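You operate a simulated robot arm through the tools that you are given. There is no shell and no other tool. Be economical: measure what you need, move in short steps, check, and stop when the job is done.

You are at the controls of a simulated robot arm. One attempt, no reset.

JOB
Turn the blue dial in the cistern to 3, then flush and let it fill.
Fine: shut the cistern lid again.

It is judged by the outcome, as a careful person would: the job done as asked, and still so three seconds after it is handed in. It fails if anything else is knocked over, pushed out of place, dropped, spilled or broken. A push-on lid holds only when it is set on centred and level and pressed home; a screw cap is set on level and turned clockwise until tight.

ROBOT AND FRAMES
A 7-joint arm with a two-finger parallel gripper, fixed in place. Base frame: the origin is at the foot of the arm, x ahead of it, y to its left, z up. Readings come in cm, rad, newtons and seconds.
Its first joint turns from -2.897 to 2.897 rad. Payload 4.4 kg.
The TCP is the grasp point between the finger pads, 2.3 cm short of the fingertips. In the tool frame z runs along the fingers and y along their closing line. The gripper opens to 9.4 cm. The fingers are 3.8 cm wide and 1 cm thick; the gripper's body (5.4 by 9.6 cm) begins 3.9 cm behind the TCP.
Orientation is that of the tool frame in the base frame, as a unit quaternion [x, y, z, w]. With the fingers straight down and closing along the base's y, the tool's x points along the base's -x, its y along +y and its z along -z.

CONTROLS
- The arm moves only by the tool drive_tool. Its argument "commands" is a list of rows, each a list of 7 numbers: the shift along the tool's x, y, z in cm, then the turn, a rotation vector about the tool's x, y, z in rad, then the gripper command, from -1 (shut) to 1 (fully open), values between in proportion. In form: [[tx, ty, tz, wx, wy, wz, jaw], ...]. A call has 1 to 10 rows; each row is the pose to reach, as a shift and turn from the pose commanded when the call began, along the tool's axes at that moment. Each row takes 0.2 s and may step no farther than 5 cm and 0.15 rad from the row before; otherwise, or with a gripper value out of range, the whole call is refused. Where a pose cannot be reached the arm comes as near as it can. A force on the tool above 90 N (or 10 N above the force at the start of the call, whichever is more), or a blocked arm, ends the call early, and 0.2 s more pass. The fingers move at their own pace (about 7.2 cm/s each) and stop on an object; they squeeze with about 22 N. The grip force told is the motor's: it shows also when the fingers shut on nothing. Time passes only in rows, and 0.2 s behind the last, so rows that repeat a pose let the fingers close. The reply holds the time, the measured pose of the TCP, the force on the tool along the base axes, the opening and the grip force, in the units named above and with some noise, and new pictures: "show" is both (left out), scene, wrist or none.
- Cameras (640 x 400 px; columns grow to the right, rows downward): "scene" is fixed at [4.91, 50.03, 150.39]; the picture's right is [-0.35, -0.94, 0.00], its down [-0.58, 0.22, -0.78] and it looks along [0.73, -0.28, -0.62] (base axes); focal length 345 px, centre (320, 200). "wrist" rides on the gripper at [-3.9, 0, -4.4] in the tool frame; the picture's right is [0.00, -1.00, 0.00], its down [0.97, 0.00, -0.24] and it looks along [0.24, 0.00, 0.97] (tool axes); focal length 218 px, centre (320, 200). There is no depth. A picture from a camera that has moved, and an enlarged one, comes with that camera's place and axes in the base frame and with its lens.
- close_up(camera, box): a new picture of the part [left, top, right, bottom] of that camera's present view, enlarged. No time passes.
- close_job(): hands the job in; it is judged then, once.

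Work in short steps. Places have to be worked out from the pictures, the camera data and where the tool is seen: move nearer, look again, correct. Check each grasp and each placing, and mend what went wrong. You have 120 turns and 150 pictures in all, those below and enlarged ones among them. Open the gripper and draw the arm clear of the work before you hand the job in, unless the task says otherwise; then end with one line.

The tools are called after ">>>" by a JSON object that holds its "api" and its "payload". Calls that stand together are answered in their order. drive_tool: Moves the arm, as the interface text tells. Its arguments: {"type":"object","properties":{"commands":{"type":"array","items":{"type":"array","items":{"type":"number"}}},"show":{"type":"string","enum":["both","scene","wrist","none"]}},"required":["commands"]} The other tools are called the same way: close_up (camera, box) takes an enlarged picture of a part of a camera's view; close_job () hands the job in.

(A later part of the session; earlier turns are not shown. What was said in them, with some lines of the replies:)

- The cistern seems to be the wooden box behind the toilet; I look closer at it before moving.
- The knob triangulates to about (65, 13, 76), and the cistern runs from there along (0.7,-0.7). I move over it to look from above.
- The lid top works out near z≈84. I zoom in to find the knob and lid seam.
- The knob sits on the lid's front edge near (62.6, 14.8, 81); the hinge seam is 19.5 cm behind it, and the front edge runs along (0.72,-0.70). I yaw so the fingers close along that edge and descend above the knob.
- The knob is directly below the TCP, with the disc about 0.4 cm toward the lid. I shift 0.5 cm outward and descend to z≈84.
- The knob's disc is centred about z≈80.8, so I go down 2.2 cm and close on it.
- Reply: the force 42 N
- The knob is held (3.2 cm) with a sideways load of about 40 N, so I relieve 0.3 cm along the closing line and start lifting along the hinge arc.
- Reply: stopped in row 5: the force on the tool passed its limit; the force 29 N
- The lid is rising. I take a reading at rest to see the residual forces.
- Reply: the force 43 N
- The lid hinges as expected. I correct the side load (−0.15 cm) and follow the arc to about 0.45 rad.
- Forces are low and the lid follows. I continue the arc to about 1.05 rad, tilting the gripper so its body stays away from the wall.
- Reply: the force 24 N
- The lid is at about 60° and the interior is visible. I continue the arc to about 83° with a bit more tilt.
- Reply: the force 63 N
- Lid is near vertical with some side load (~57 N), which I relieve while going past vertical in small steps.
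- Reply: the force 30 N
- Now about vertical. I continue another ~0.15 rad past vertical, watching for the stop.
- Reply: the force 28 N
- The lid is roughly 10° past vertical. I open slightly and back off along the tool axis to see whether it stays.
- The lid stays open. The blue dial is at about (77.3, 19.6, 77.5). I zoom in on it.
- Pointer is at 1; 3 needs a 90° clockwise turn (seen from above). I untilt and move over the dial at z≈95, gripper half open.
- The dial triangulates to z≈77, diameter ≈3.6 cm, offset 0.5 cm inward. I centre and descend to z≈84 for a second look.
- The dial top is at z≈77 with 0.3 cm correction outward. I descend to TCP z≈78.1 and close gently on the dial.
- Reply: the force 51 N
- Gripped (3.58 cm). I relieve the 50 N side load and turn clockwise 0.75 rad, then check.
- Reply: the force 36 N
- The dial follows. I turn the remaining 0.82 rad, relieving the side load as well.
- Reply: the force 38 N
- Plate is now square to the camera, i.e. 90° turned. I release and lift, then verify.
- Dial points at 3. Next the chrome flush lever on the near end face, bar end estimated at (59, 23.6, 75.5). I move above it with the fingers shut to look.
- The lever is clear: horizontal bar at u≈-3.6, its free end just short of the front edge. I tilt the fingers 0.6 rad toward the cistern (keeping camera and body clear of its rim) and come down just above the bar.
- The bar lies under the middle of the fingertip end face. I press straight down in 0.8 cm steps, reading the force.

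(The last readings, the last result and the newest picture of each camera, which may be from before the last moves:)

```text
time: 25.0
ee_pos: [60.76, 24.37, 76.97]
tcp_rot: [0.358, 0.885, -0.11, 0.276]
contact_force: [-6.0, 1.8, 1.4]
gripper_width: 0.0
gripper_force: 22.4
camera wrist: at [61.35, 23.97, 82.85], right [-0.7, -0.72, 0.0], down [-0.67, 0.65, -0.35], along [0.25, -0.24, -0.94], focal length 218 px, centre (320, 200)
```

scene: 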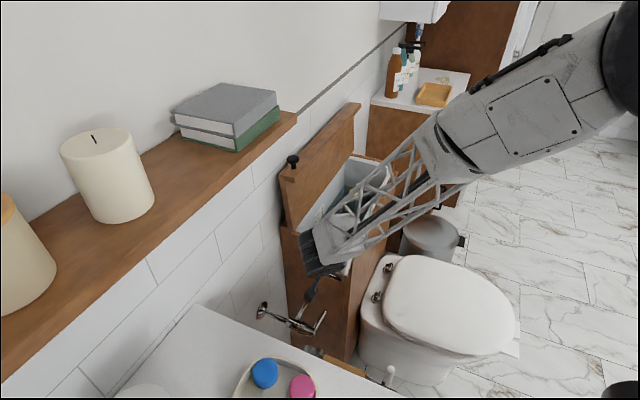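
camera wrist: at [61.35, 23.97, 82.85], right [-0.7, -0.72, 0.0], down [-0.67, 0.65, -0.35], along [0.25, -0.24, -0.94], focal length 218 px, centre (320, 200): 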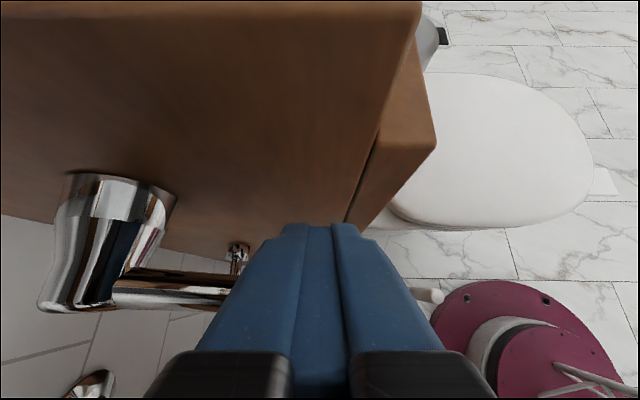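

Light contact begins. I continue pressing 3 cm.

>>> {"api": "drive_tool", "payload": {"commands": [[0.45, 0, 0.66, 0, 0, 0, -1], [0.9, 0, 1.32, 0, 0, 0, -1], [1.35, 0, 1.98, 0, 0, 0, -1], [1.8, 0, 2.64, 0, 0, 0, -1]]}}

```text
time: 26.0
ee_pos: [60.97, 24.51, 73.81]
tcp_rot: [0.359, 0.885, -0.111, 0.276]
contact_force: [-2.4, 3.6, 4.6]
gripper_width: 0.0
gripper_force: 22.2
camera wrist: at [61.44, 24.01, 79.62], right [-0.7, -0.72, 0.0], down [-0.67, 0.65, -0.35], along [0.25, -0.24, -0.94], focal length 218 px, centre (320, 200)
```

scene: 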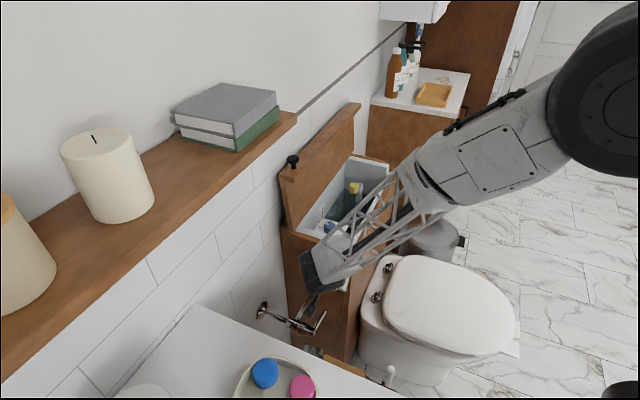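
wrist: 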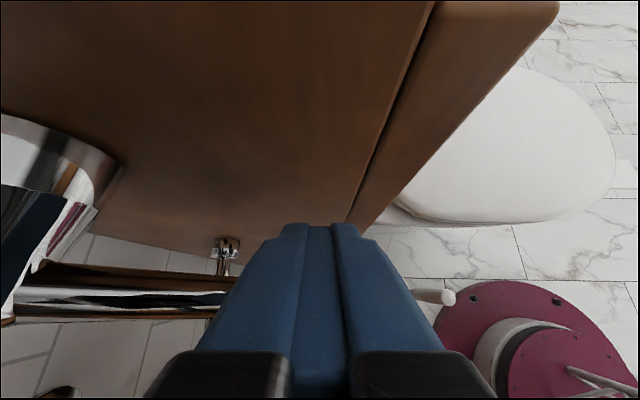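

Force stays small (~5 N). I check whether the lever is moving with the fingers and the water level.

>>> {"api": "close_up", "payload": {"camera": "scene", "box": [280, 150, 400, 320]}}

>>> {"api": "close_up", "payload": {"camera": "wrist", "box": [0, 100, 320, 400]}}

```text
2.35 times, centred on (340, 235) of scene
camera zoom: at [4.91, 50.03, 150.39], right [-0.35, -0.94, 0.0], down [-0.58, 0.22, -0.78], along [0.73, -0.28, -0.62], focal length 812 px, centre (273, 118)
```

zoom: 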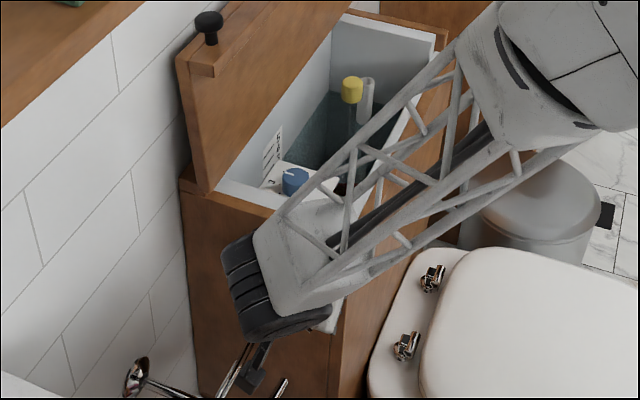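

```text
1.33 times, centred on (160, 250) of wrist
camera zoom: at [61.44, 24.01, 79.62], right [-0.7, -0.72, 0.0], down [-0.67, 0.65, -0.35], along [0.25, -0.24, -0.94], focal length 291 px, centre (533, 133)
```

zoom: 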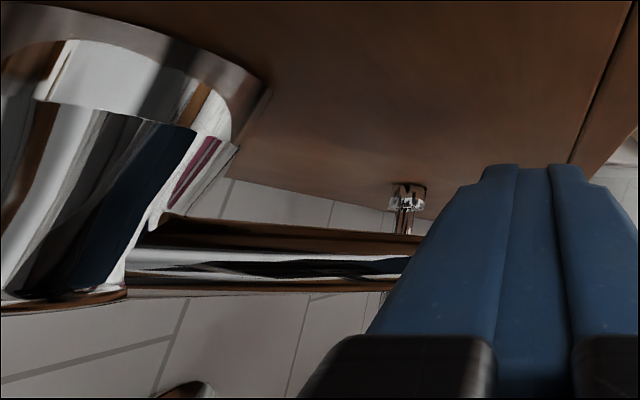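

The bar is tilting downward under the fingers. I press further, 2 cm more, and hold briefly.

>>> {"api": "drive_tool", "payload": {"commands": [[0.3, 0, 0.45, 0, 0, 0, -1], [0.6, 0, 0.9, 0, 0, 0, -1], [0.9, 0, 1.3, 0, 0, 0, -1], [1.15, 0, 1.7, 0, 0, 0, -1]]}}

>>> {"api": "close_up", "payload": {"camera": "scene", "box": [280, 150, 400, 250]}}

```text
time: 26.8
ee_pos: [60.93, 24.41, 72.71]
tcp_rot: [0.359, 0.884, -0.11, 0.277]
contact_force: [-45.2, -12.0, 45.1]
gripper_width: 0.0
gripper_force: 21.8
stopped in row 4: the force on the tool passed its limit (the readings are from after the stop); the commanded pose is now the measured one
camera wrist: at [61.43, 24.03, 78.55], right [-0.7, -0.72, 0.0], down [-0.67, 0.65, -0.35], along [0.26, -0.24, -0.93], focal length 218 px, centre (320, 200)
```

scene: 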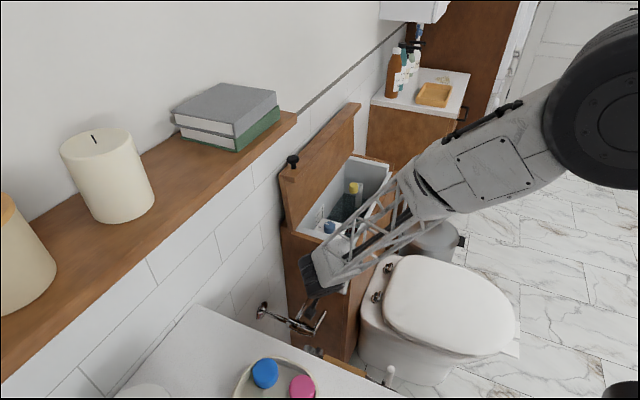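
wrist: 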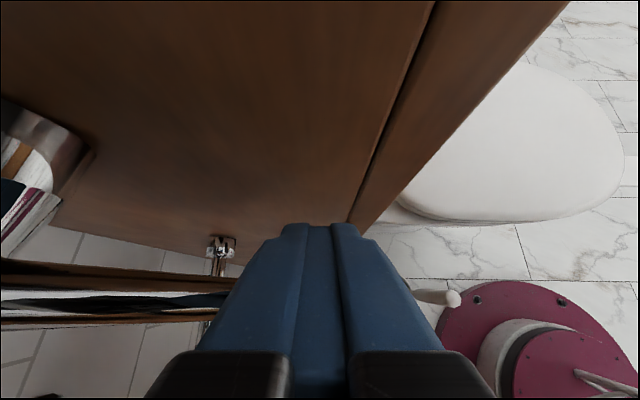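

```text
4.00 times, centred on (340, 200) of scene
camera zoom: at [4.91, 50.03, 150.39], right [-0.35, -0.94, 0.0], down [-0.58, 0.22, -0.78], along [0.73, -0.28, -0.62], focal length 1380 px, centre (240, 200)
```

zoom: 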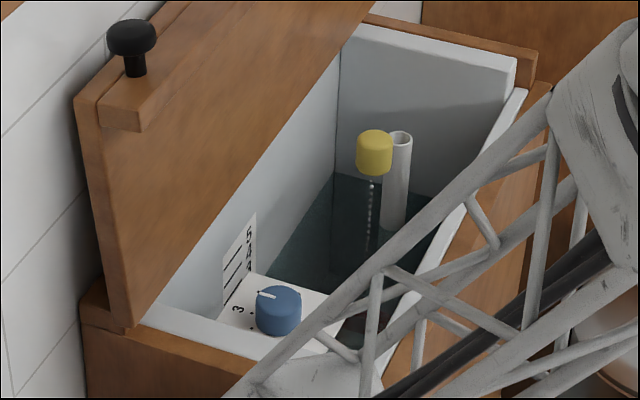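

The lever has reached its stop and the yellow piece inside moved. I hold for a second and look at the water.

>>> {"api": "drive_tool", "payload": {"commands": [[0, 0, 0, 0, 0, 0, -1], [0, 0, 0, 0, 0, 0, -1], [0, 0, 0, 0, 0, 0, -1], [0, 0, 0, 0, 0, 0, -1]], "show": "none"}}

>>> {"api": "close_up", "payload": {"camera": "scene", "box": [280, 150, 400, 250]}}

```text
time: 27.7
ee_pos: [60.93, 24.53, 72.72]
tcp_rot: [0.359, 0.884, -0.11, 0.278]
contact_force: [-39.3, -10.9, 39.4]
gripper_width: 0.0
gripper_force: 22.2
stopped in row 4: the force on the tool passed its limit (the readings are from after the stop); the commanded pose is now the measured one
```

```text
4.00 times, centred on (340, 200) of scene
camera zoom: at [4.91, 50.03, 150.39], right [-0.35, -0.94, 0.0], down [-0.58, 0.22, -0.78], along [0.73, -0.28, -0.62], focal length 1380 px, centre (240, 200)
```

zoom: 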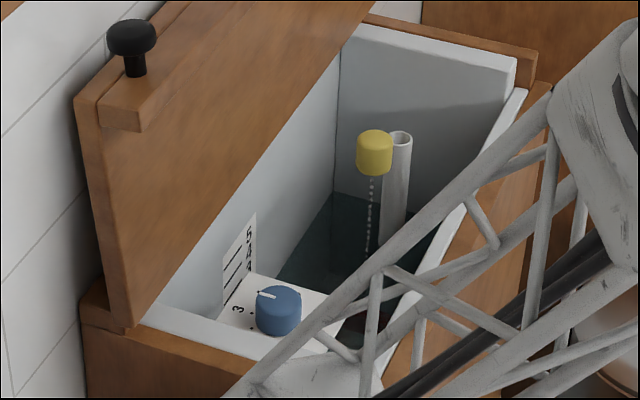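

Water is falling: it's flushing. I ease the force slightly and keep the lever down while it drains.

>>> {"api": "drive_tool", "payload": {"commands": [[-0.1, 0, -0.15, 0, 0, 0, -1], [-0.1, 0, -0.15, 0, 0, 0, -1], [-0.1, 0, -0.15, 0, 0, 0, -1], [-0.1, 0, -0.15, 0, 0, 0, -1], [-0.1, 0, -0.15, 0, 0, 0, -1], [-0.1, 0, -0.15, 0, 0, 0, -1], [-0.1, 0, -0.15, 0, 0, 0, -1], [-0.1, 0, -0.15, 0, 0, 0, -1], [-0.1, 0, -0.15, 0, 0, 0, -1], [-0.1, 0, -0.15, 0, 0, 0, -1]], "show": "none"}}

>>> {"api": "close_up", "payload": {"camera": "scene", "box": [280, 150, 400, 250]}}

```text
time: 29.9
ee_pos: [61.02, 24.47, 72.84]
tcp_rot: [0.358, 0.885, -0.11, 0.278]
contact_force: [-32.8, -7.3, 20.5]
gripper_width: 0.0
gripper_force: 22.3
```

```text
4.00 times, centred on (340, 200) of scene
camera zoom: at [4.91, 50.03, 150.39], right [-0.35, -0.94, 0.0], down [-0.58, 0.22, -0.78], along [0.73, -0.28, -0.62], focal length 1380 px, centre (240, 200)
```

zoom: 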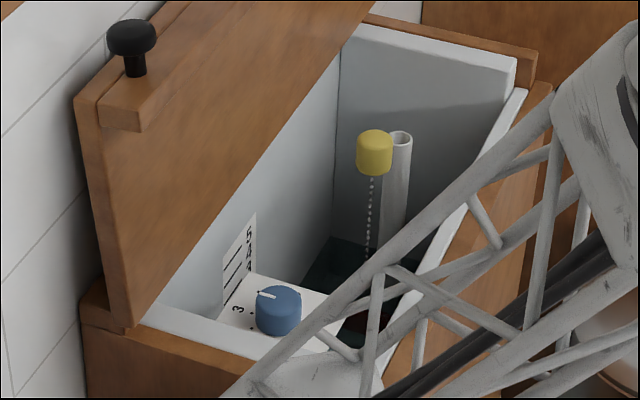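

Draining steadily. I keep holding another two seconds.

>>> {"api": "drive_tool", "payload": {"commands": [[0, 0, 0, 0, 0, 0, -1], [0, 0, 0, 0, 0, 0, -1], [0, 0, 0, 0, 0, 0, -1], [0, 0, 0, 0, 0, 0, -1], [0, 0, 0, 0, 0, 0, -1], [0, 0, 0, 0, 0, 0, -1], [0, 0, 0, 0, 0, 0, -1], [0, 0, 0, 0, 0, 0, -1], [0, 0, 0, 0, 0, 0, -1], [0, 0, 0, 0, 0, 0, -1]], "show": "none"}}

>>> {"api": "close_up", "payload": {"camera": "scene", "box": [280, 150, 400, 250]}}

```text
time: 32.1
ee_pos: [61.09, 24.5, 72.9]
tcp_rot: [0.359, 0.884, -0.109, 0.278]
contact_force: [-19.4, -2.7, 27.1]
gripper_width: 0.0
gripper_force: 21.9
```

```text
4.00 times, centred on (340, 200) of scene
camera zoom: at [4.91, 50.03, 150.39], right [-0.35, -0.94, 0.0], down [-0.58, 0.22, -0.78], along [0.73, -0.28, -0.62], focal length 1380 px, centre (240, 200)
```

zoom: 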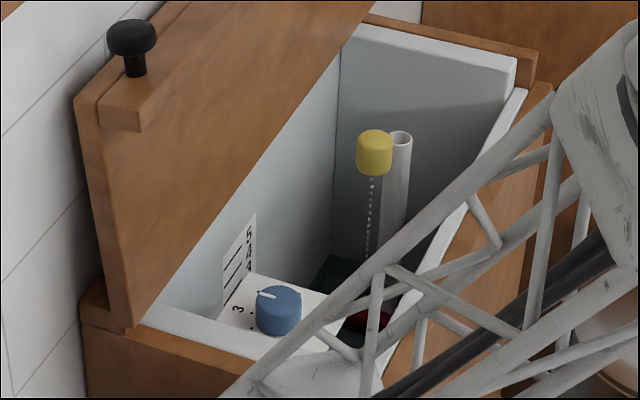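

Nearly empty with the red flapper visible. I release the lever by lifting straight up.

>>> {"api": "drive_tool", "payload": {"commands": [[-1.13, 0, -1.65, 0, 0, 0, -1], [-2.26, 0, -3.3, 0, 0, 0, -1], [-4, 0, -5.8, 0, 0, 0, -1], [-5.7, 0, -8.3, 0, 0, 0, -1], [-7.9, 0, -11.5, 0, 0, 0, -1], [-10.2, 0, -14.9, 0, 0, 0, -1]], "show": "scene"}}

>>> {"api": "close_up", "payload": {"camera": "scene", "box": [280, 150, 400, 290]}}

```text
time: 33.5
ee_pos: [60.71, 24.5, 90.82]
tcp_rot: [0.359, 0.885, -0.11, 0.276]
contact_force: [0.2, 0.0, 0.5]
gripper_width: 0.0
gripper_force: 22.4
```

scene: 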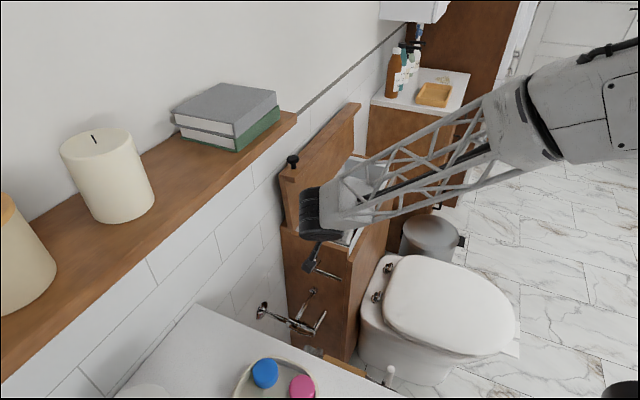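

```text
2.86 times, centred on (340, 220) of scene
camera zoom: at [4.91, 50.03, 150.39], right [-0.35, -0.94, 0.0], down [-0.58, 0.22, -0.78], along [0.73, -0.28, -0.62], focal length 986 px, centre (263, 143)
```

zoom: 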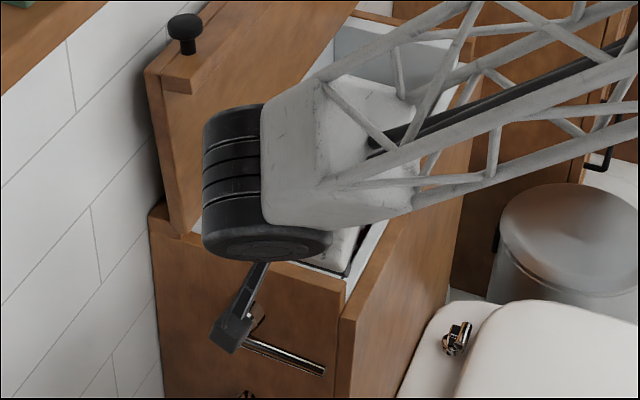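

Lever is back up. I rise and untilt, then swing round to watch the tank refill.

>>> {"api": "drive_tool", "payload": {"commands": [[-1.7, 0, -2.5, 0, 0.15, 0, -1], [-3.4, 0, -5, 0, 0.3, 0, -1], [-5, 0, -7.5, 0, 0.45, 0, -1], [-6.8, 0, -10, 0, 0.6, 0, -1], [-9.8, -1, -12, 0, 0.6, 0, -1], [-12.8, -2, -14, 0, 0.6, 0, -1]], "show": "none"}}

```text
time: 34.9
ee_pos: [61.2, 21.01, 109.63]
tcp_rot: [0.376, 0.927, 0.001, 0.003]
contact_force: [0.8, 0.2, -0.3]
gripper_width: 0.01
gripper_force: 21.9
```

>>> {"api": "drive_tool", "payload": {"commands": [[-1.6, 0.1, 0, 0, 0, -0.15, -1], [-3.2, 0.3, 0, 0, 0, -0.3, -1], [-4.8, 0.5, 0, 0, 0, -0.45, -1], [-6.4, 0.7, 0, 0, 0, -0.6, -1], [-8, 0.9, 0, 0, 0, -0.75, -1], [-9.6, 1.1, 0, 0, 0, -0.9, -1], [-11.2, 1.3, 0, 0, 0, -1.05, -1], [-12.8, 1.5, 0, 0, 0, -1.2, -1], [-14.6, 1.6, 0, 0, 0, -1.35, -1], [-16.4, 1.6, 0, 0, 0, -1.5, -1]]}}

>>> {"api": "close_up", "payload": {"camera": "wrist", "box": [180, 60, 460, 240]}}

```text
time: 37.1
ee_pos: [74.22, 10.9, 109.69]
tcp_rot: [-0.357, 0.934, 0.0, 0.002]
contact_force: [0.6, 0.8, -0.4]
gripper_width: 0.0
gripper_force: 21.8
camera wrist: at [77.16, 13.64, 114.12], right [0.67, -0.74, 0.0], down [-0.72, -0.65, 0.24], along [-0.17, -0.16, -0.97], focal length 218 px, centre (320, 200)
```

scene: 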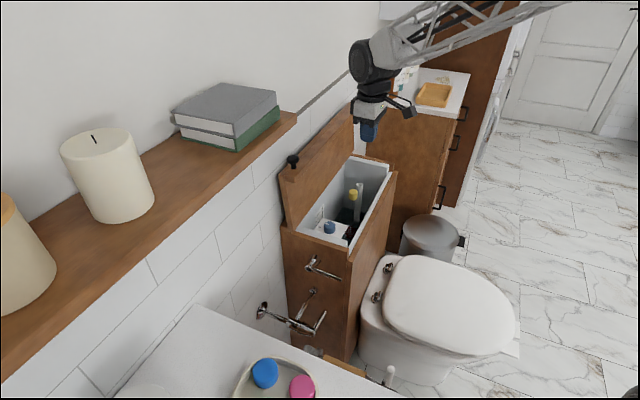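
wrist: 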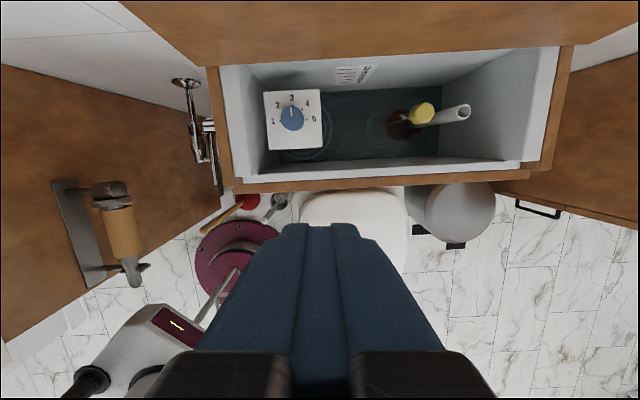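

```text
2.22 times, centred on (320, 150) of wrist
camera zoom: at [77.16, 13.64, 114.12], right [0.67, -0.74, 0.0], down [-0.72, -0.65, 0.24], along [-0.17, -0.16, -0.97], focal length 485 px, centre (320, 311)
```

zoom: 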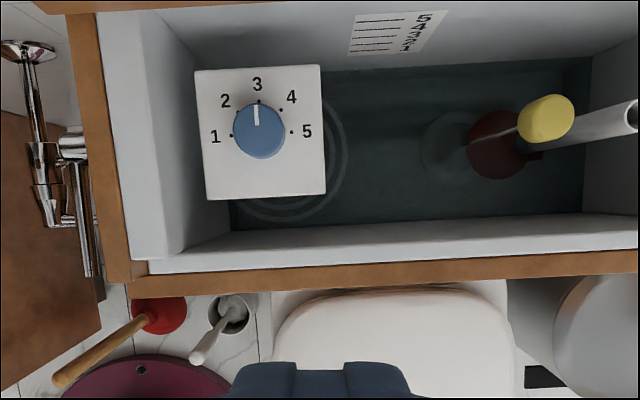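

Dial is at 3 and refill appears under way. I wait 2 s steps and compare the level.

>>> {"api": "drive_tool", "payload": {"commands": [[0, 0, 0, 0, 0, -0.07, -1], [0, 0, 0, 0, 0, -0.07, -1], [0, 0, 0, 0, 0, -0.07, -1], [0, 0, 0, 0, 0, -0.07, -1], [0, 0, 0, 0, 0, -0.07, -1], [0, 0, 0, 0, 0, -0.07, -1], [0, 0, 0, 0, 0, -0.07, -1], [0, 0, 0, 0, 0, -0.07, -1], [0, 0, 0, 0, 0, -0.07, -1], [0, 0, 0, 0, 0, -0.07, -1]], "show": "none"}}

>>> {"api": "close_up", "payload": {"camera": "scene", "box": [280, 150, 400, 250]}}

```text
time: 39.3
ee_pos: [74.32, 11.01, 109.68]
tcp_rot: [-0.389, 0.921, -0.002, 0.004]
contact_force: [-0.2, 0.6, 0.9]
gripper_width: 0.0
gripper_force: 21.9
```

```text
4.00 times, centred on (340, 200) of scene
camera zoom: at [4.91, 50.03, 150.39], right [-0.35, -0.94, 0.0], down [-0.58, 0.22, -0.78], along [0.73, -0.28, -0.62], focal length 1380 px, centre (240, 200)
```

zoom: 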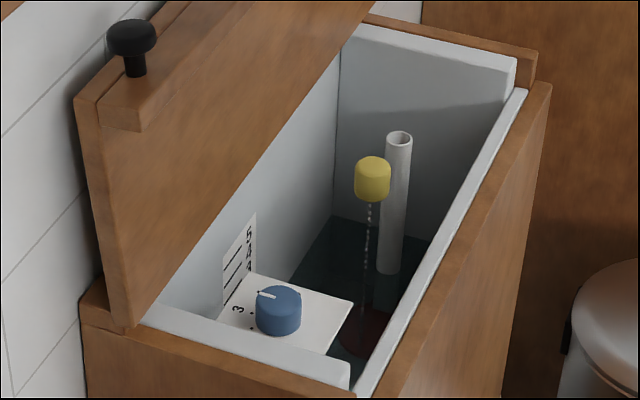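

Water is rising. I keep waiting.

>>> {"api": "drive_tool", "payload": {"commands": [[0, 0, 0, 0, 0, 0, -1], [0, 0, 0, 0, 0, 0, -1], [0, 0, 0, 0, 0, 0, -1], [0, 0, 0, 0, 0, 0, -1], [0, 0, 0, 0, 0, 0, -1], [0, 0, 0, 0, 0, 0, -1], [0, 0, 0, 0, 0, 0, -1], [0, 0, 0, 0, 0, 0, -1], [0, 0, 0, 0, 0, 0, -1], [0, 0, 0, 0, 0, 0, -1]], "show": "none"}}

>>> {"api": "drive_tool", "payload": {"commands": [[0, 0, 0, 0, 0, 0, -1], [0, 0, 0, 0, 0, 0, -1], [0, 0, 0, 0, 0, 0, -1], [0, 0, 0, 0, 0, 0, -1], [0, 0, 0, 0, 0, 0, -1], [0, 0, 0, 0, 0, 0, -1], [0, 0, 0, 0, 0, 0, -1], [0, 0, 0, 0, 0, 0, -1], [0, 0, 0, 0, 0, 0, -1], [0, 0, 0, 0, 0, 0, -1]], "show": "none"}}

>>> {"api": "close_up", "payload": {"camera": "scene", "box": [280, 150, 400, 250]}}

>>> {"api": "close_up", "payload": {"camera": "wrist", "box": [220, 20, 460, 180]}}

```text
time: 41.5
ee_pos: [74.25, 11.0, 109.68]
tcp_rot: [-0.389, 0.921, -0.001, 0.003]
contact_force: [-0.1, 0.0, 1.1]
gripper_width: 0.02
gripper_force: 21.8
```

```text
time: 43.7
ee_pos: [74.08, 10.95, 109.73]
tcp_rot: [-0.388, 0.922, -0.001, 0.003]
contact_force: [-0.1, -0.6, 1.2]
gripper_width: 0.01
gripper_force: 22.5
```

```text
4.00 times, centred on (340, 200) of scene
camera zoom: at [4.91, 50.03, 150.39], right [-0.35, -0.94, 0.0], down [-0.58, 0.22, -0.78], along [0.73, -0.28, -0.62], focal length 1380 px, centre (240, 200)
```

zoom: 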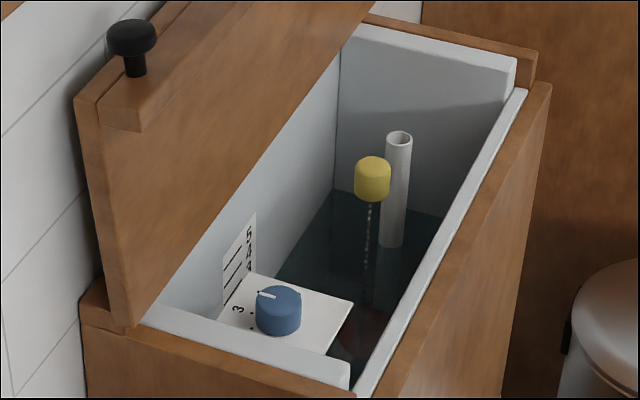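

```text
2.50 times, centred on (340, 100) of wrist
camera zoom: at [76.93, 13.84, 114.12], right [0.72, -0.7, 0.0], down [-0.68, -0.7, 0.24], along [-0.16, -0.17, -0.97], focal length 546 px, centre (270, 450)
```

zoom: 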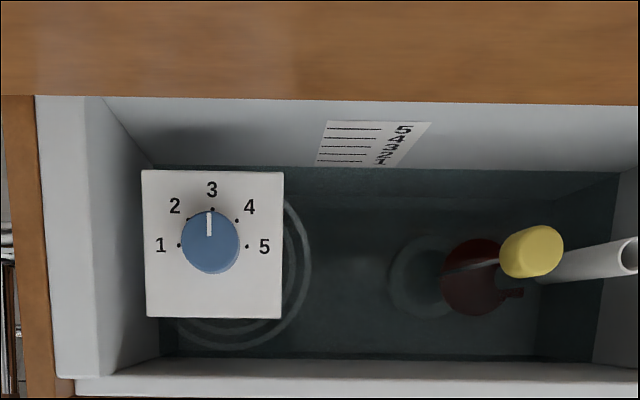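

Level has risen near the bottom of the label. I keep waiting until it stops.

>>> {"api": "drive_tool", "payload": {"commands": [[0, 0, 0, 0, 0, 0, -1], [0, 0, 0, 0, 0, 0, -1], [0, 0, 0, 0, 0, 0, -1], [0, 0, 0, 0, 0, 0, -1], [0, 0, 0, 0, 0, 0, -1], [0, 0, 0, 0, 0, 0, -1], [0, 0, 0, 0, 0, 0, -1], [0, 0, 0, 0, 0, 0, -1], [0, 0, 0, 0, 0, 0, -1], [0, 0, 0, 0, 0, 0, -1]], "show": "none"}}

>>> {"api": "drive_tool", "payload": {"commands": [[0, 0, 0, 0, 0, 0, -1], [0, 0, 0, 0, 0, 0, -1], [0, 0, 0, 0, 0, 0, -1], [0, 0, 0, 0, 0, 0, -1], [0, 0, 0, 0, 0, 0, -1], [0, 0, 0, 0, 0, 0, -1], [0, 0, 0, 0, 0, 0, -1], [0, 0, 0, 0, 0, 0, -1], [0, 0, 0, 0, 0, 0, -1], [0, 0, 0, 0, 0, 0, -1]], "show": "none"}}

>>> {"api": "drive_tool", "payload": {"commands": [[0, 0, 0, 0, 0, 0, -1], [0, 0, 0, 0, 0, 0, -1], [0, 0, 0, 0, 0, 0, -1], [0, 0, 0, 0, 0, 0, -1], [0, 0, 0, 0, 0, 0, -1], [0, 0, 0, 0, 0, 0, -1], [0, 0, 0, 0, 0, 0, -1], [0, 0, 0, 0, 0, 0, -1], [0, 0, 0, 0, 0, 0, -1], [0, 0, 0, 0, 0, 0, -1]], "show": "none"}}

>>> {"api": "close_up", "payload": {"camera": "wrist", "box": [220, 20, 460, 180]}}

>>> {"api": "close_up", "payload": {"camera": "scene", "box": [280, 150, 400, 250]}}

```text
time: 45.9
ee_pos: [74.16, 10.87, 109.64]
tcp_rot: [-0.39, 0.921, -0.002, 0.003]
contact_force: [-0.1, -0.3, -0.6]
gripper_width: 0.02
gripper_force: 22.2
```

```text
time: 48.1
ee_pos: [74.21, 11.07, 109.68]
tcp_rot: [-0.388, 0.921, -0.002, 0.003]
contact_force: [0.2, 0.2, 0.2]
gripper_width: 0.0
gripper_force: 22.4
```

```text
time: 50.3
ee_pos: [74.1, 10.96, 109.76]
tcp_rot: [-0.389, 0.921, -0.002, 0.004]
contact_force: [-0.5, -0.5, 0.7]
gripper_width: 0.0
gripper_force: 22.0
```

```text
2.50 times, centred on (340, 100) of wrist
camera zoom: at [76.93, 13.84, 114.12], right [0.72, -0.7, 0.0], down [-0.68, -0.7, 0.24], along [-0.16, -0.17, -0.97], focal length 546 px, centre (270, 450)
```

zoom: 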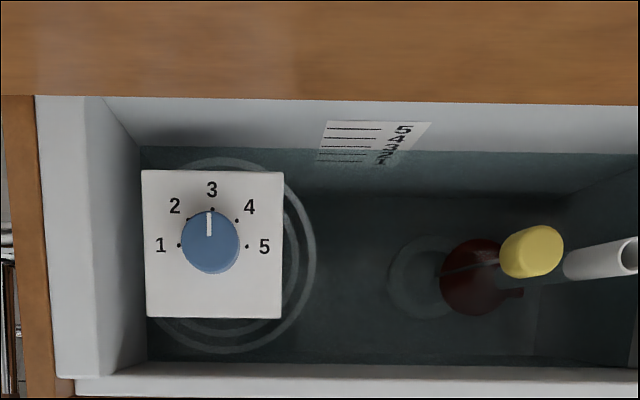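

```text
4.00 times, centred on (340, 200) of scene
camera zoom: at [4.91, 50.03, 150.39], right [-0.35, -0.94, 0.0], down [-0.58, 0.22, -0.78], along [0.73, -0.28, -0.62], focal length 1380 px, centre (240, 200)
```

zoom: 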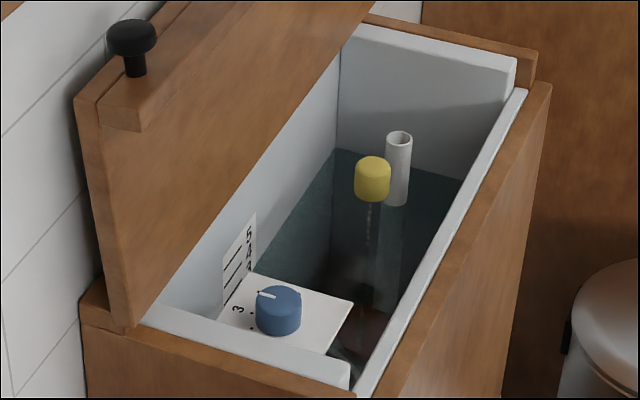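

Water is about at mark 3. I wait a bit more to see whether it has stopped.

>>> {"api": "drive_tool", "payload": {"commands": [[0, 0, 0, 0, 0, 0, -1], [0, 0, 0, 0, 0, 0, -1], [0, 0, 0, 0, 0, 0, -1], [0, 0, 0, 0, 0, 0, -1], [0, 0, 0, 0, 0, 0, -1], [0, 0, 0, 0, 0, 0, -1], [0, 0, 0, 0, 0, 0, -1], [0, 0, 0, 0, 0, 0, -1], [0, 0, 0, 0, 0, 0, -1], [0, 0, 0, 0, 0, 0, -1]], "show": "none"}}

>>> {"api": "drive_tool", "payload": {"commands": [[0, 0, 0, 0, 0, 0, -1], [0, 0, 0, 0, 0, 0, -1], [0, 0, 0, 0, 0, 0, -1], [0, 0, 0, 0, 0, 0, -1], [0, 0, 0, 0, 0, 0, -1], [0, 0, 0, 0, 0, 0, -1], [0, 0, 0, 0, 0, 0, -1], [0, 0, 0, 0, 0, 0, -1], [0, 0, 0, 0, 0, 0, -1], [0, 0, 0, 0, 0, 0, -1]], "show": "none"}}

>>> {"api": "close_up", "payload": {"camera": "wrist", "box": [320, 50, 420, 110]}}

>>> {"api": "close_up", "payload": {"camera": "scene", "box": [280, 150, 400, 250]}}

```text
time: 52.5
ee_pos: [74.25, 11.02, 109.7]
tcp_rot: [-0.389, 0.921, -0.001, 0.004]
contact_force: [0.8, 0.9, -0.7]
gripper_width: 0.0
gripper_force: 22.1
```

```text
time: 54.7
ee_pos: [74.18, 10.97, 109.75]
tcp_rot: [-0.39, 0.921, -0.001, 0.004]
contact_force: [0.1, 0.4, 1.0]
gripper_width: 0.0
gripper_force: 21.7
```

```text
6.40 times, centred on (370, 80) of wrist
camera zoom: at [76.93, 13.84, 114.12], right [0.72, -0.7, 0.0], down [-0.68, -0.7, 0.24], along [-0.16, -0.17, -0.97], focal length 1397 px, centre (0, 968)
```

zoom: 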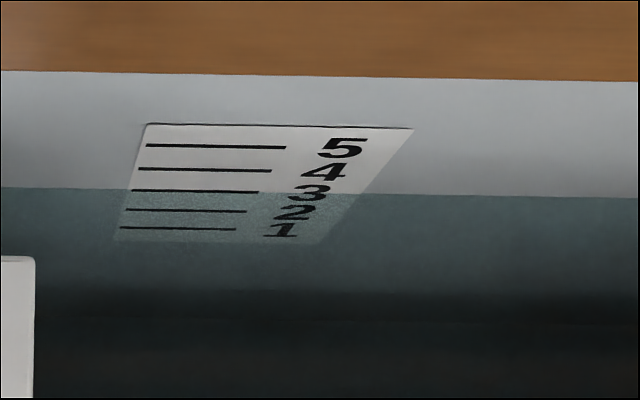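

```text
4.00 times, centred on (340, 200) of scene
camera zoom: at [4.91, 50.03, 150.39], right [-0.35, -0.94, 0.0], down [-0.58, 0.22, -0.78], along [0.73, -0.28, -0.62], focal length 1380 px, centre (240, 200)
```

zoom: 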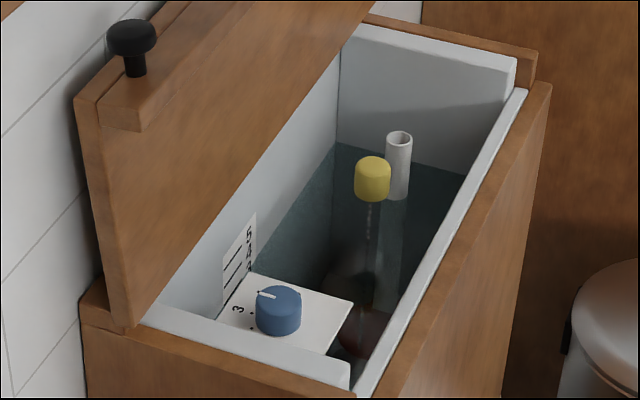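

The water sits exactly at mark 3. Now I return to the pre-grasp pose beside the lid knob, tilted as before.

>>> {"api": "drive_tool", "payload": {"commands": [[-2, 2, -1, 0, -0.15, 0, 0.1], [-4.2, 4.2, -2, 0, -0.3, 0, 0.1], [-6.4, 6.4, -2, 0, -0.45, 0, 0.1], [-8.6, 8.5, -1.8, 0, -0.6, 0, 0.1], [-10.7, 10.5, -1.6, 0, -0.75, 0, 0.1], [-10.7, 10.5, -1.6, 0, -0.75, 0, 0.1]]}}

>>> {"api": "close_up", "payload": {"camera": "scene", "box": [280, 150, 400, 250]}}

```text
time: 56.1
ee_pos: [74.1, 25.95, 111.31]
tcp_rot: [-0.362, 0.856, 0.141, 0.341]
contact_force: [-0.8, -0.3, 0.4]
gripper_width: 5.18
gripper_force: 0.0
camera wrist: at [73.97, 25.95, 117.16], right [0.72, -0.7, 0.01], down [-0.61, -0.63, -0.49], along [0.35, 0.35, -0.87], focal length 218 px, centre (320, 200)
```

scene: 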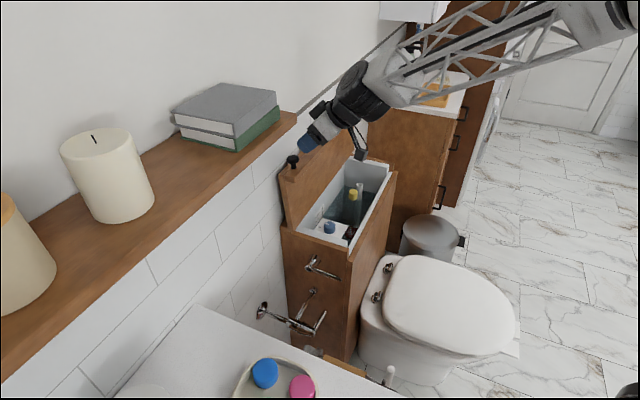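
wrist: 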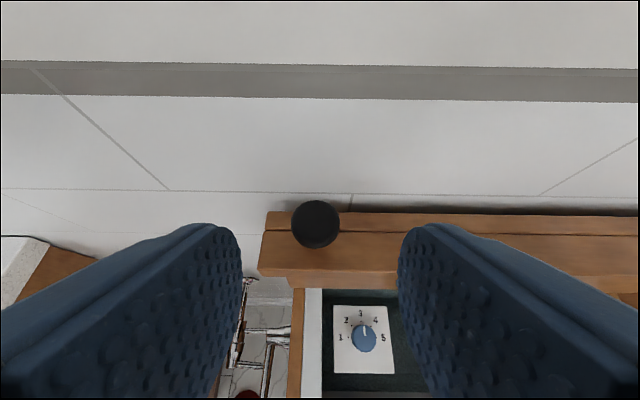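

```text
4.00 times, centred on (340, 200) of scene
camera zoom: at [4.91, 50.03, 150.39], right [-0.35, -0.94, 0.0], down [-0.58, 0.22, -0.78], along [0.73, -0.28, -0.62], focal length 1380 px, centre (240, 200)
```

zoom: 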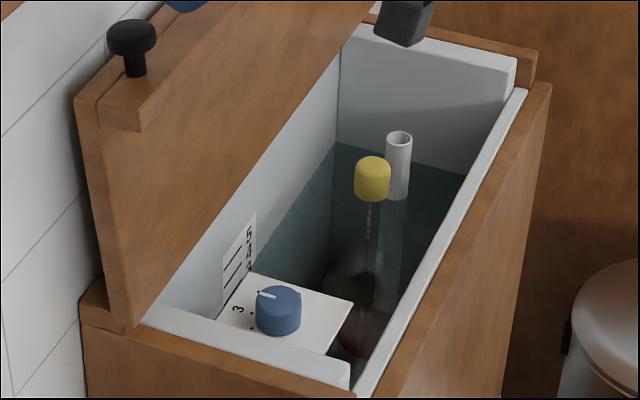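

The level is unchanged, so filling is complete. I advance 8 cm along the tool axis and grasp the knob.

>>> {"api": "drive_tool", "payload": {"commands": [[0, 0.15, 3, 0, 0, 0, 0.1], [0, 0.15, 6, 0, 0, 0, 0.1], [0, 0.15, 8, 0, 0, 0, 0.1], [0, 0.15, 8, 0, 0, 0, -1], [0, 0.15, 8, 0, 0, 0, -1], [0, 0.15, 8, 0, 0, 0, -1]]}}

```text
time: 57.5
ee_pos: [77.82, 30.03, 105.5]
tcp_rot: [-0.363, 0.856, 0.142, 0.339]
contact_force: [-17.1, 18.5, -3.7]
gripper_width: 3.19
gripper_force: 44.7
camera wrist: at [77.64, 30.08, 111.36], right [0.72, -0.7, 0.0], down [-0.61, -0.63, -0.49], along [0.34, 0.35, -0.87], focal length 218 px, centre (320, 200)
```

scene: 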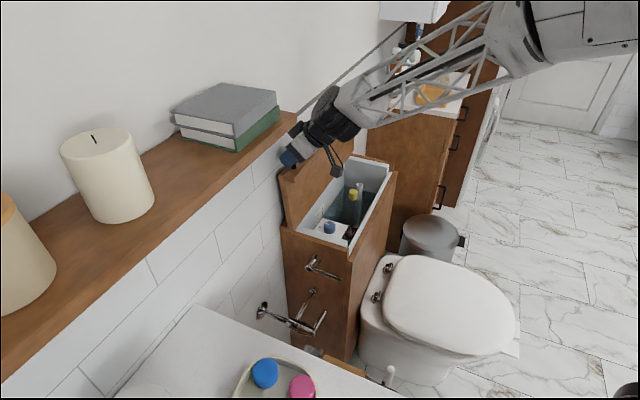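
wrist: 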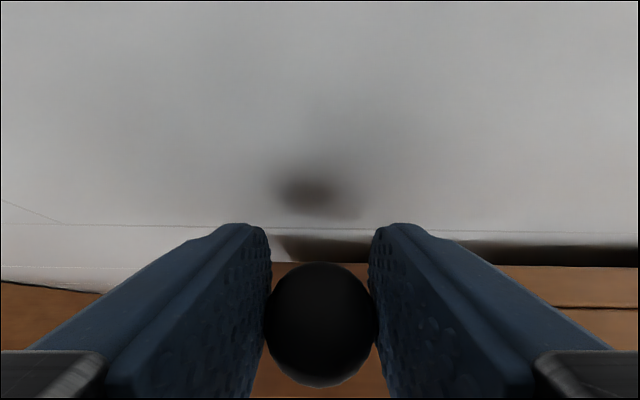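

Knob held. I reverse the recorded arc, first back to just short of vertical.

>>> {"api": "drive_tool", "payload": {"commands": [[0.6, 0.12, -0.6, 0, 0, 0, -1], [1.28, 0.12, -1.19, 0, 0, 0, -1], [2.58, 0.12, -2.37, 0, 0, 0, -1], [3.86, 0.12, -3.19, 0, 0, 0, -1], [5.22, 0.12, -4.0, 0, 0, 0, -1]]}}

```text
time: 58.7
ee_pos: [73.15, 25.38, 104.98]
tcp_rot: [-0.363, 0.856, 0.142, 0.34]
contact_force: [-13.2, 31.9, -9.0]
gripper_width: 3.16
gripper_force: 44.9
camera wrist: at [73.04, 25.47, 110.76], right [0.72, -0.7, 0.0], down [-0.61, -0.63, -0.49], along [0.34, 0.35, -0.87], focal length 218 px, centre (320, 200)
```

scene: 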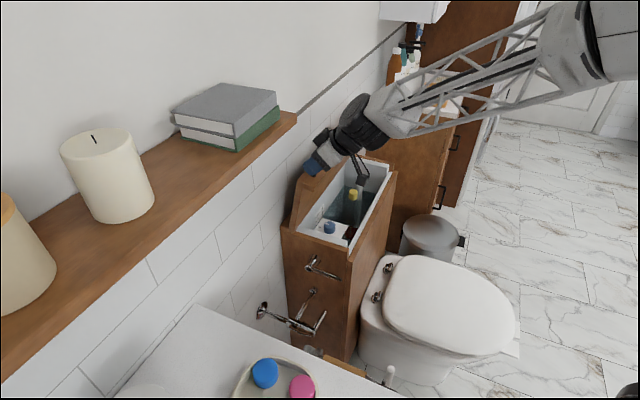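
wrist: 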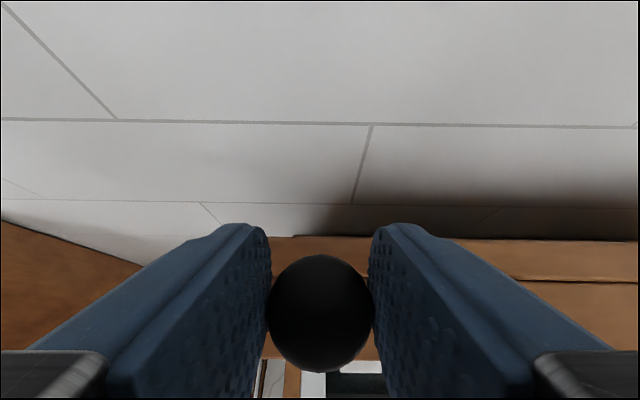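

Matches the earlier waypoint. I continue down the arc to about 60°, untilting partially.

>>> {"api": "drive_tool", "payload": {"commands": [[1.0, 0.12, -0.55, 0, 0, 0, -1], [1.95, 0.12, -1.04, 0, 0, 0, -1], [3.82, 0.16, -1.86, 0, 0.1, 0, -1], [5.77, 0.2, -2.46, 0, 0.2, 0, -1], [7.77, 0.24, -2.84, 0, 0.3, 0, -1]], "show": "scene"}}

```text
time: 59.9
ee_pos: [67.8, 20.0, 101.81]
tcp_rot: [-0.38, 0.898, 0.085, 0.208]
contact_force: [-19.2, 38.5, -5.8]
gripper_width: 3.2
gripper_force: 45.3
```

scene: 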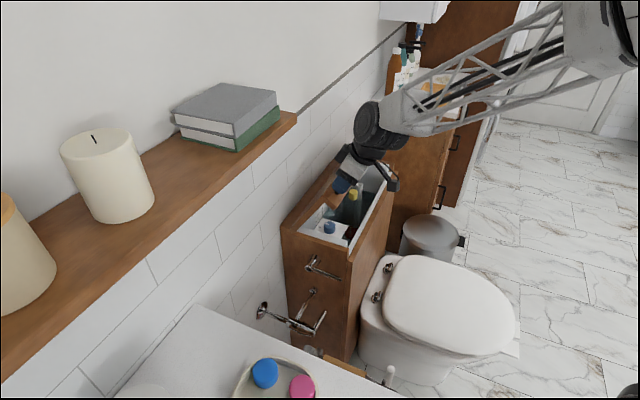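

On track. I continue to about 0.45 rad with side-load correction.

>>> {"api": "drive_tool", "payload": {"commands": [[1.0, 0.2, 0.2, 0, 0.05, 0, -1], [1.98, 0.2, 0.47, 0, 0.1, 0, -1], [3.92, 0.2, 1.17, 0, 0.2, 0, -1], [5.78, 0.2, 2.1, 0, 0.3, 0, -1], [7.55, 0.2, 3.24, 0, 0.4, 0, -1], [9.28, 0.2, 4.54, 0, 0.45, 0, -1], [10.95, 0.2, 5.98, 0, 0.45, 0, -1]], "show": "scene"}}

```text
time: 61.5
ee_pos: [62.68, 15.0, 91.26]
tcp_rot: [-0.389, 0.921, -0.003, 0.002]
contact_force: [14.0, 0.1, -1.3]
gripper_width: 3.19
gripper_force: 45.3
```

scene: 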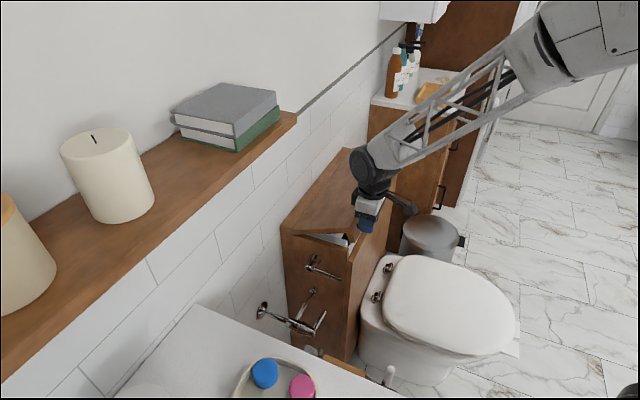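

Now the last stretch down to the closed position, slowly.

>>> {"api": "drive_tool", "payload": {"commands": [[0.4, 0, 1.2, 0, 0, 0, -1], [0.7, 0, 2.2, 0, 0, 0, -1], [0.95, 0, 3.3, 0, 0, 0, -1], [1.15, 0, 4.4, 0, 0, 0, -1], [1.3, 0, 5.6, 0, 0, 0, -1], [1.35, 0, 6.8, 0, 0, 0, -1], [1.35, 0, 7.9, 0, 0, 0, -1], [1.33, 0, 9.0, 0, 0, 0, -1], [1.3, 0, 9.6, 0, 0, 0, -1]]}}

>>> {"api": "close_up", "payload": {"camera": "scene", "box": [270, 140, 420, 290]}}

```text
time: 63.5
ee_pos: [61.79, 14.0, 82.0]
tcp_rot: [-0.389, 0.921, -0.002, 0.004]
contact_force: [-3.4, -10.4, 44.4]
gripper_width: 3.2
gripper_force: 45.1
camera wrist: at [64.45, 16.99, 86.43], right [0.72, -0.7, 0.01], down [-0.68, -0.7, 0.23], along [-0.16, -0.17, -0.97], focal length 218 px, centre (320, 200)
```

scene: 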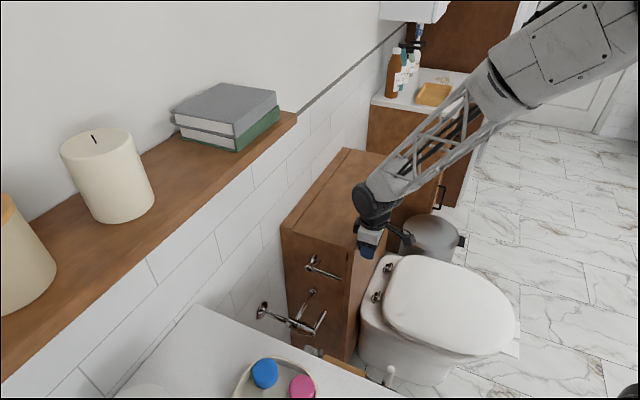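
wrist: 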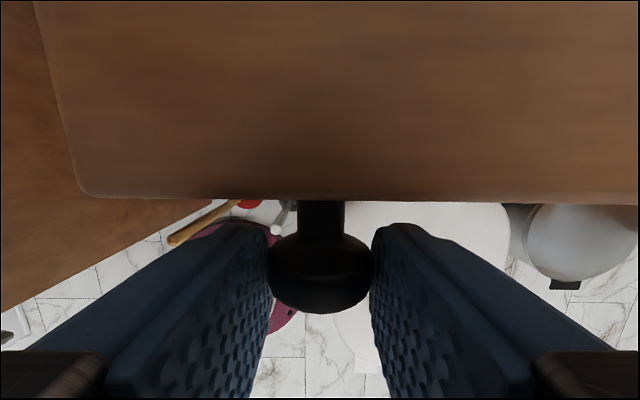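

```text
2.67 times, centred on (345, 215) of scene
camera zoom: at [4.91, 50.03, 150.39], right [-0.35, -0.94, 0.0], down [-0.58, 0.22, -0.78], along [0.73, -0.28, -0.62], focal length 920 px, centre (253, 160)
```

zoom: 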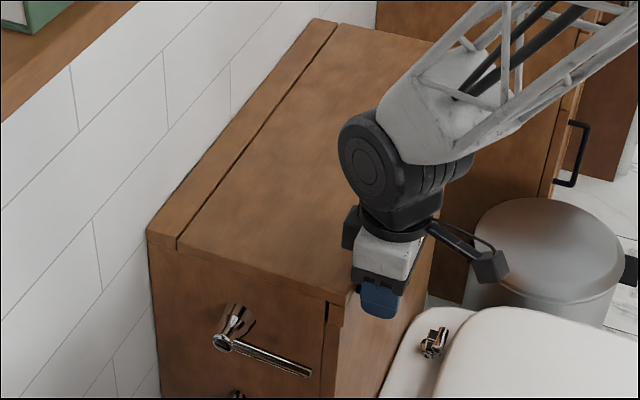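

The lid is seated (44 N upward reaction). I release, rise and withdraw, then verify.

>>> {"api": "drive_tool", "payload": {"commands": [[0, 0, -0.2, 0, 0, 0, -1], [0, 0, -0.2, 0, 0, 0, 0.6], [0, 0, -0.2, 0, 0, 0, 0.6], [0.3, 0, -0.2, 0, 0, 0, 0.6], [0.5, 0, -4, 0, 0, 0, 0.6], [0.5, 0, -8.5, 0, 0, 0, 0.6], [0.5, 0, -13, 0, 0, 0, 0.6], [0.5, 0, -17.5, 0, 0, 0, 0.6], [0.5, 0, -22, 0, 0, 0, 0.6], [0.5, 0, -26, 0, 0, 0, 0.6]]}}

>>> {"api": "close_up", "payload": {"camera": "scene", "box": [270, 140, 420, 290]}}

```text
time: 65.7
ee_pos: [60.99, 13.88, 107.98]
tcp_rot: [-0.389, 0.921, -0.001, 0.003]
contact_force: [0.6, 1.0, -0.7]
gripper_width: 7.5
gripper_force: 0.0
camera wrist: at [63.66, 16.73, 112.33], right [0.72, -0.7, 0.0], down [-0.68, -0.7, 0.24], along [-0.16, -0.17, -0.97], focal length 218 px, centre (320, 200)
```

scene: 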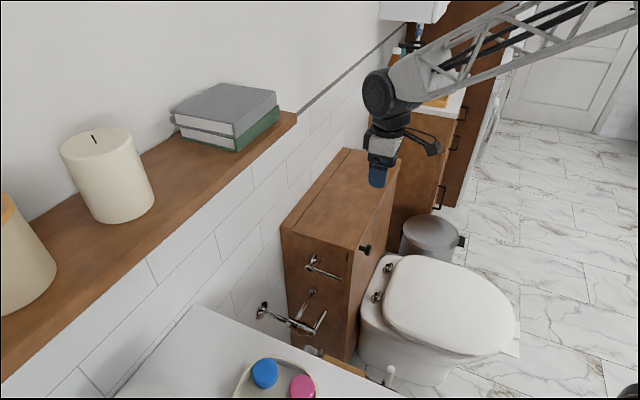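
wrist: 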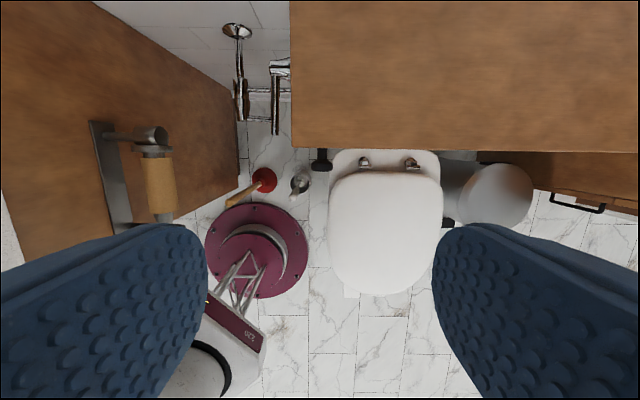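

```text
2.67 times, centred on (345, 215) of scene
camera zoom: at [4.91, 50.03, 150.39], right [-0.35, -0.94, 0.0], down [-0.58, 0.22, -0.78], along [0.73, -0.28, -0.62], focal length 920 px, centre (253, 160)
```

zoom: 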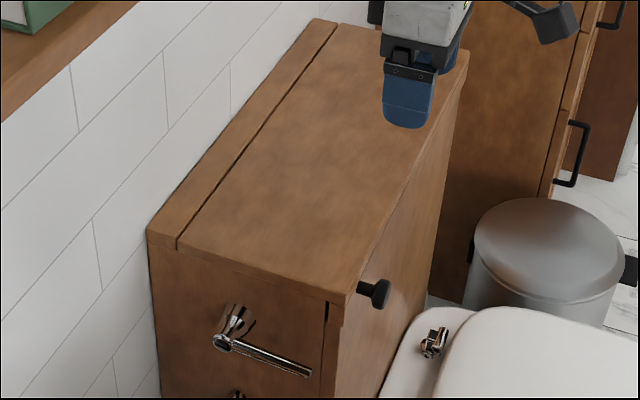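

The lid is fully shut, exactly as at the start; the lever is back up, the gripper is open and the arm is clear. I hand in.

>>> {"api": "close_job", "payload": {}}

```text
The job is handed in.
```

I turned the blue dial to 3, flushed the toilet, let the cistern refill until the water stopped at mark 3, and shut the lid.
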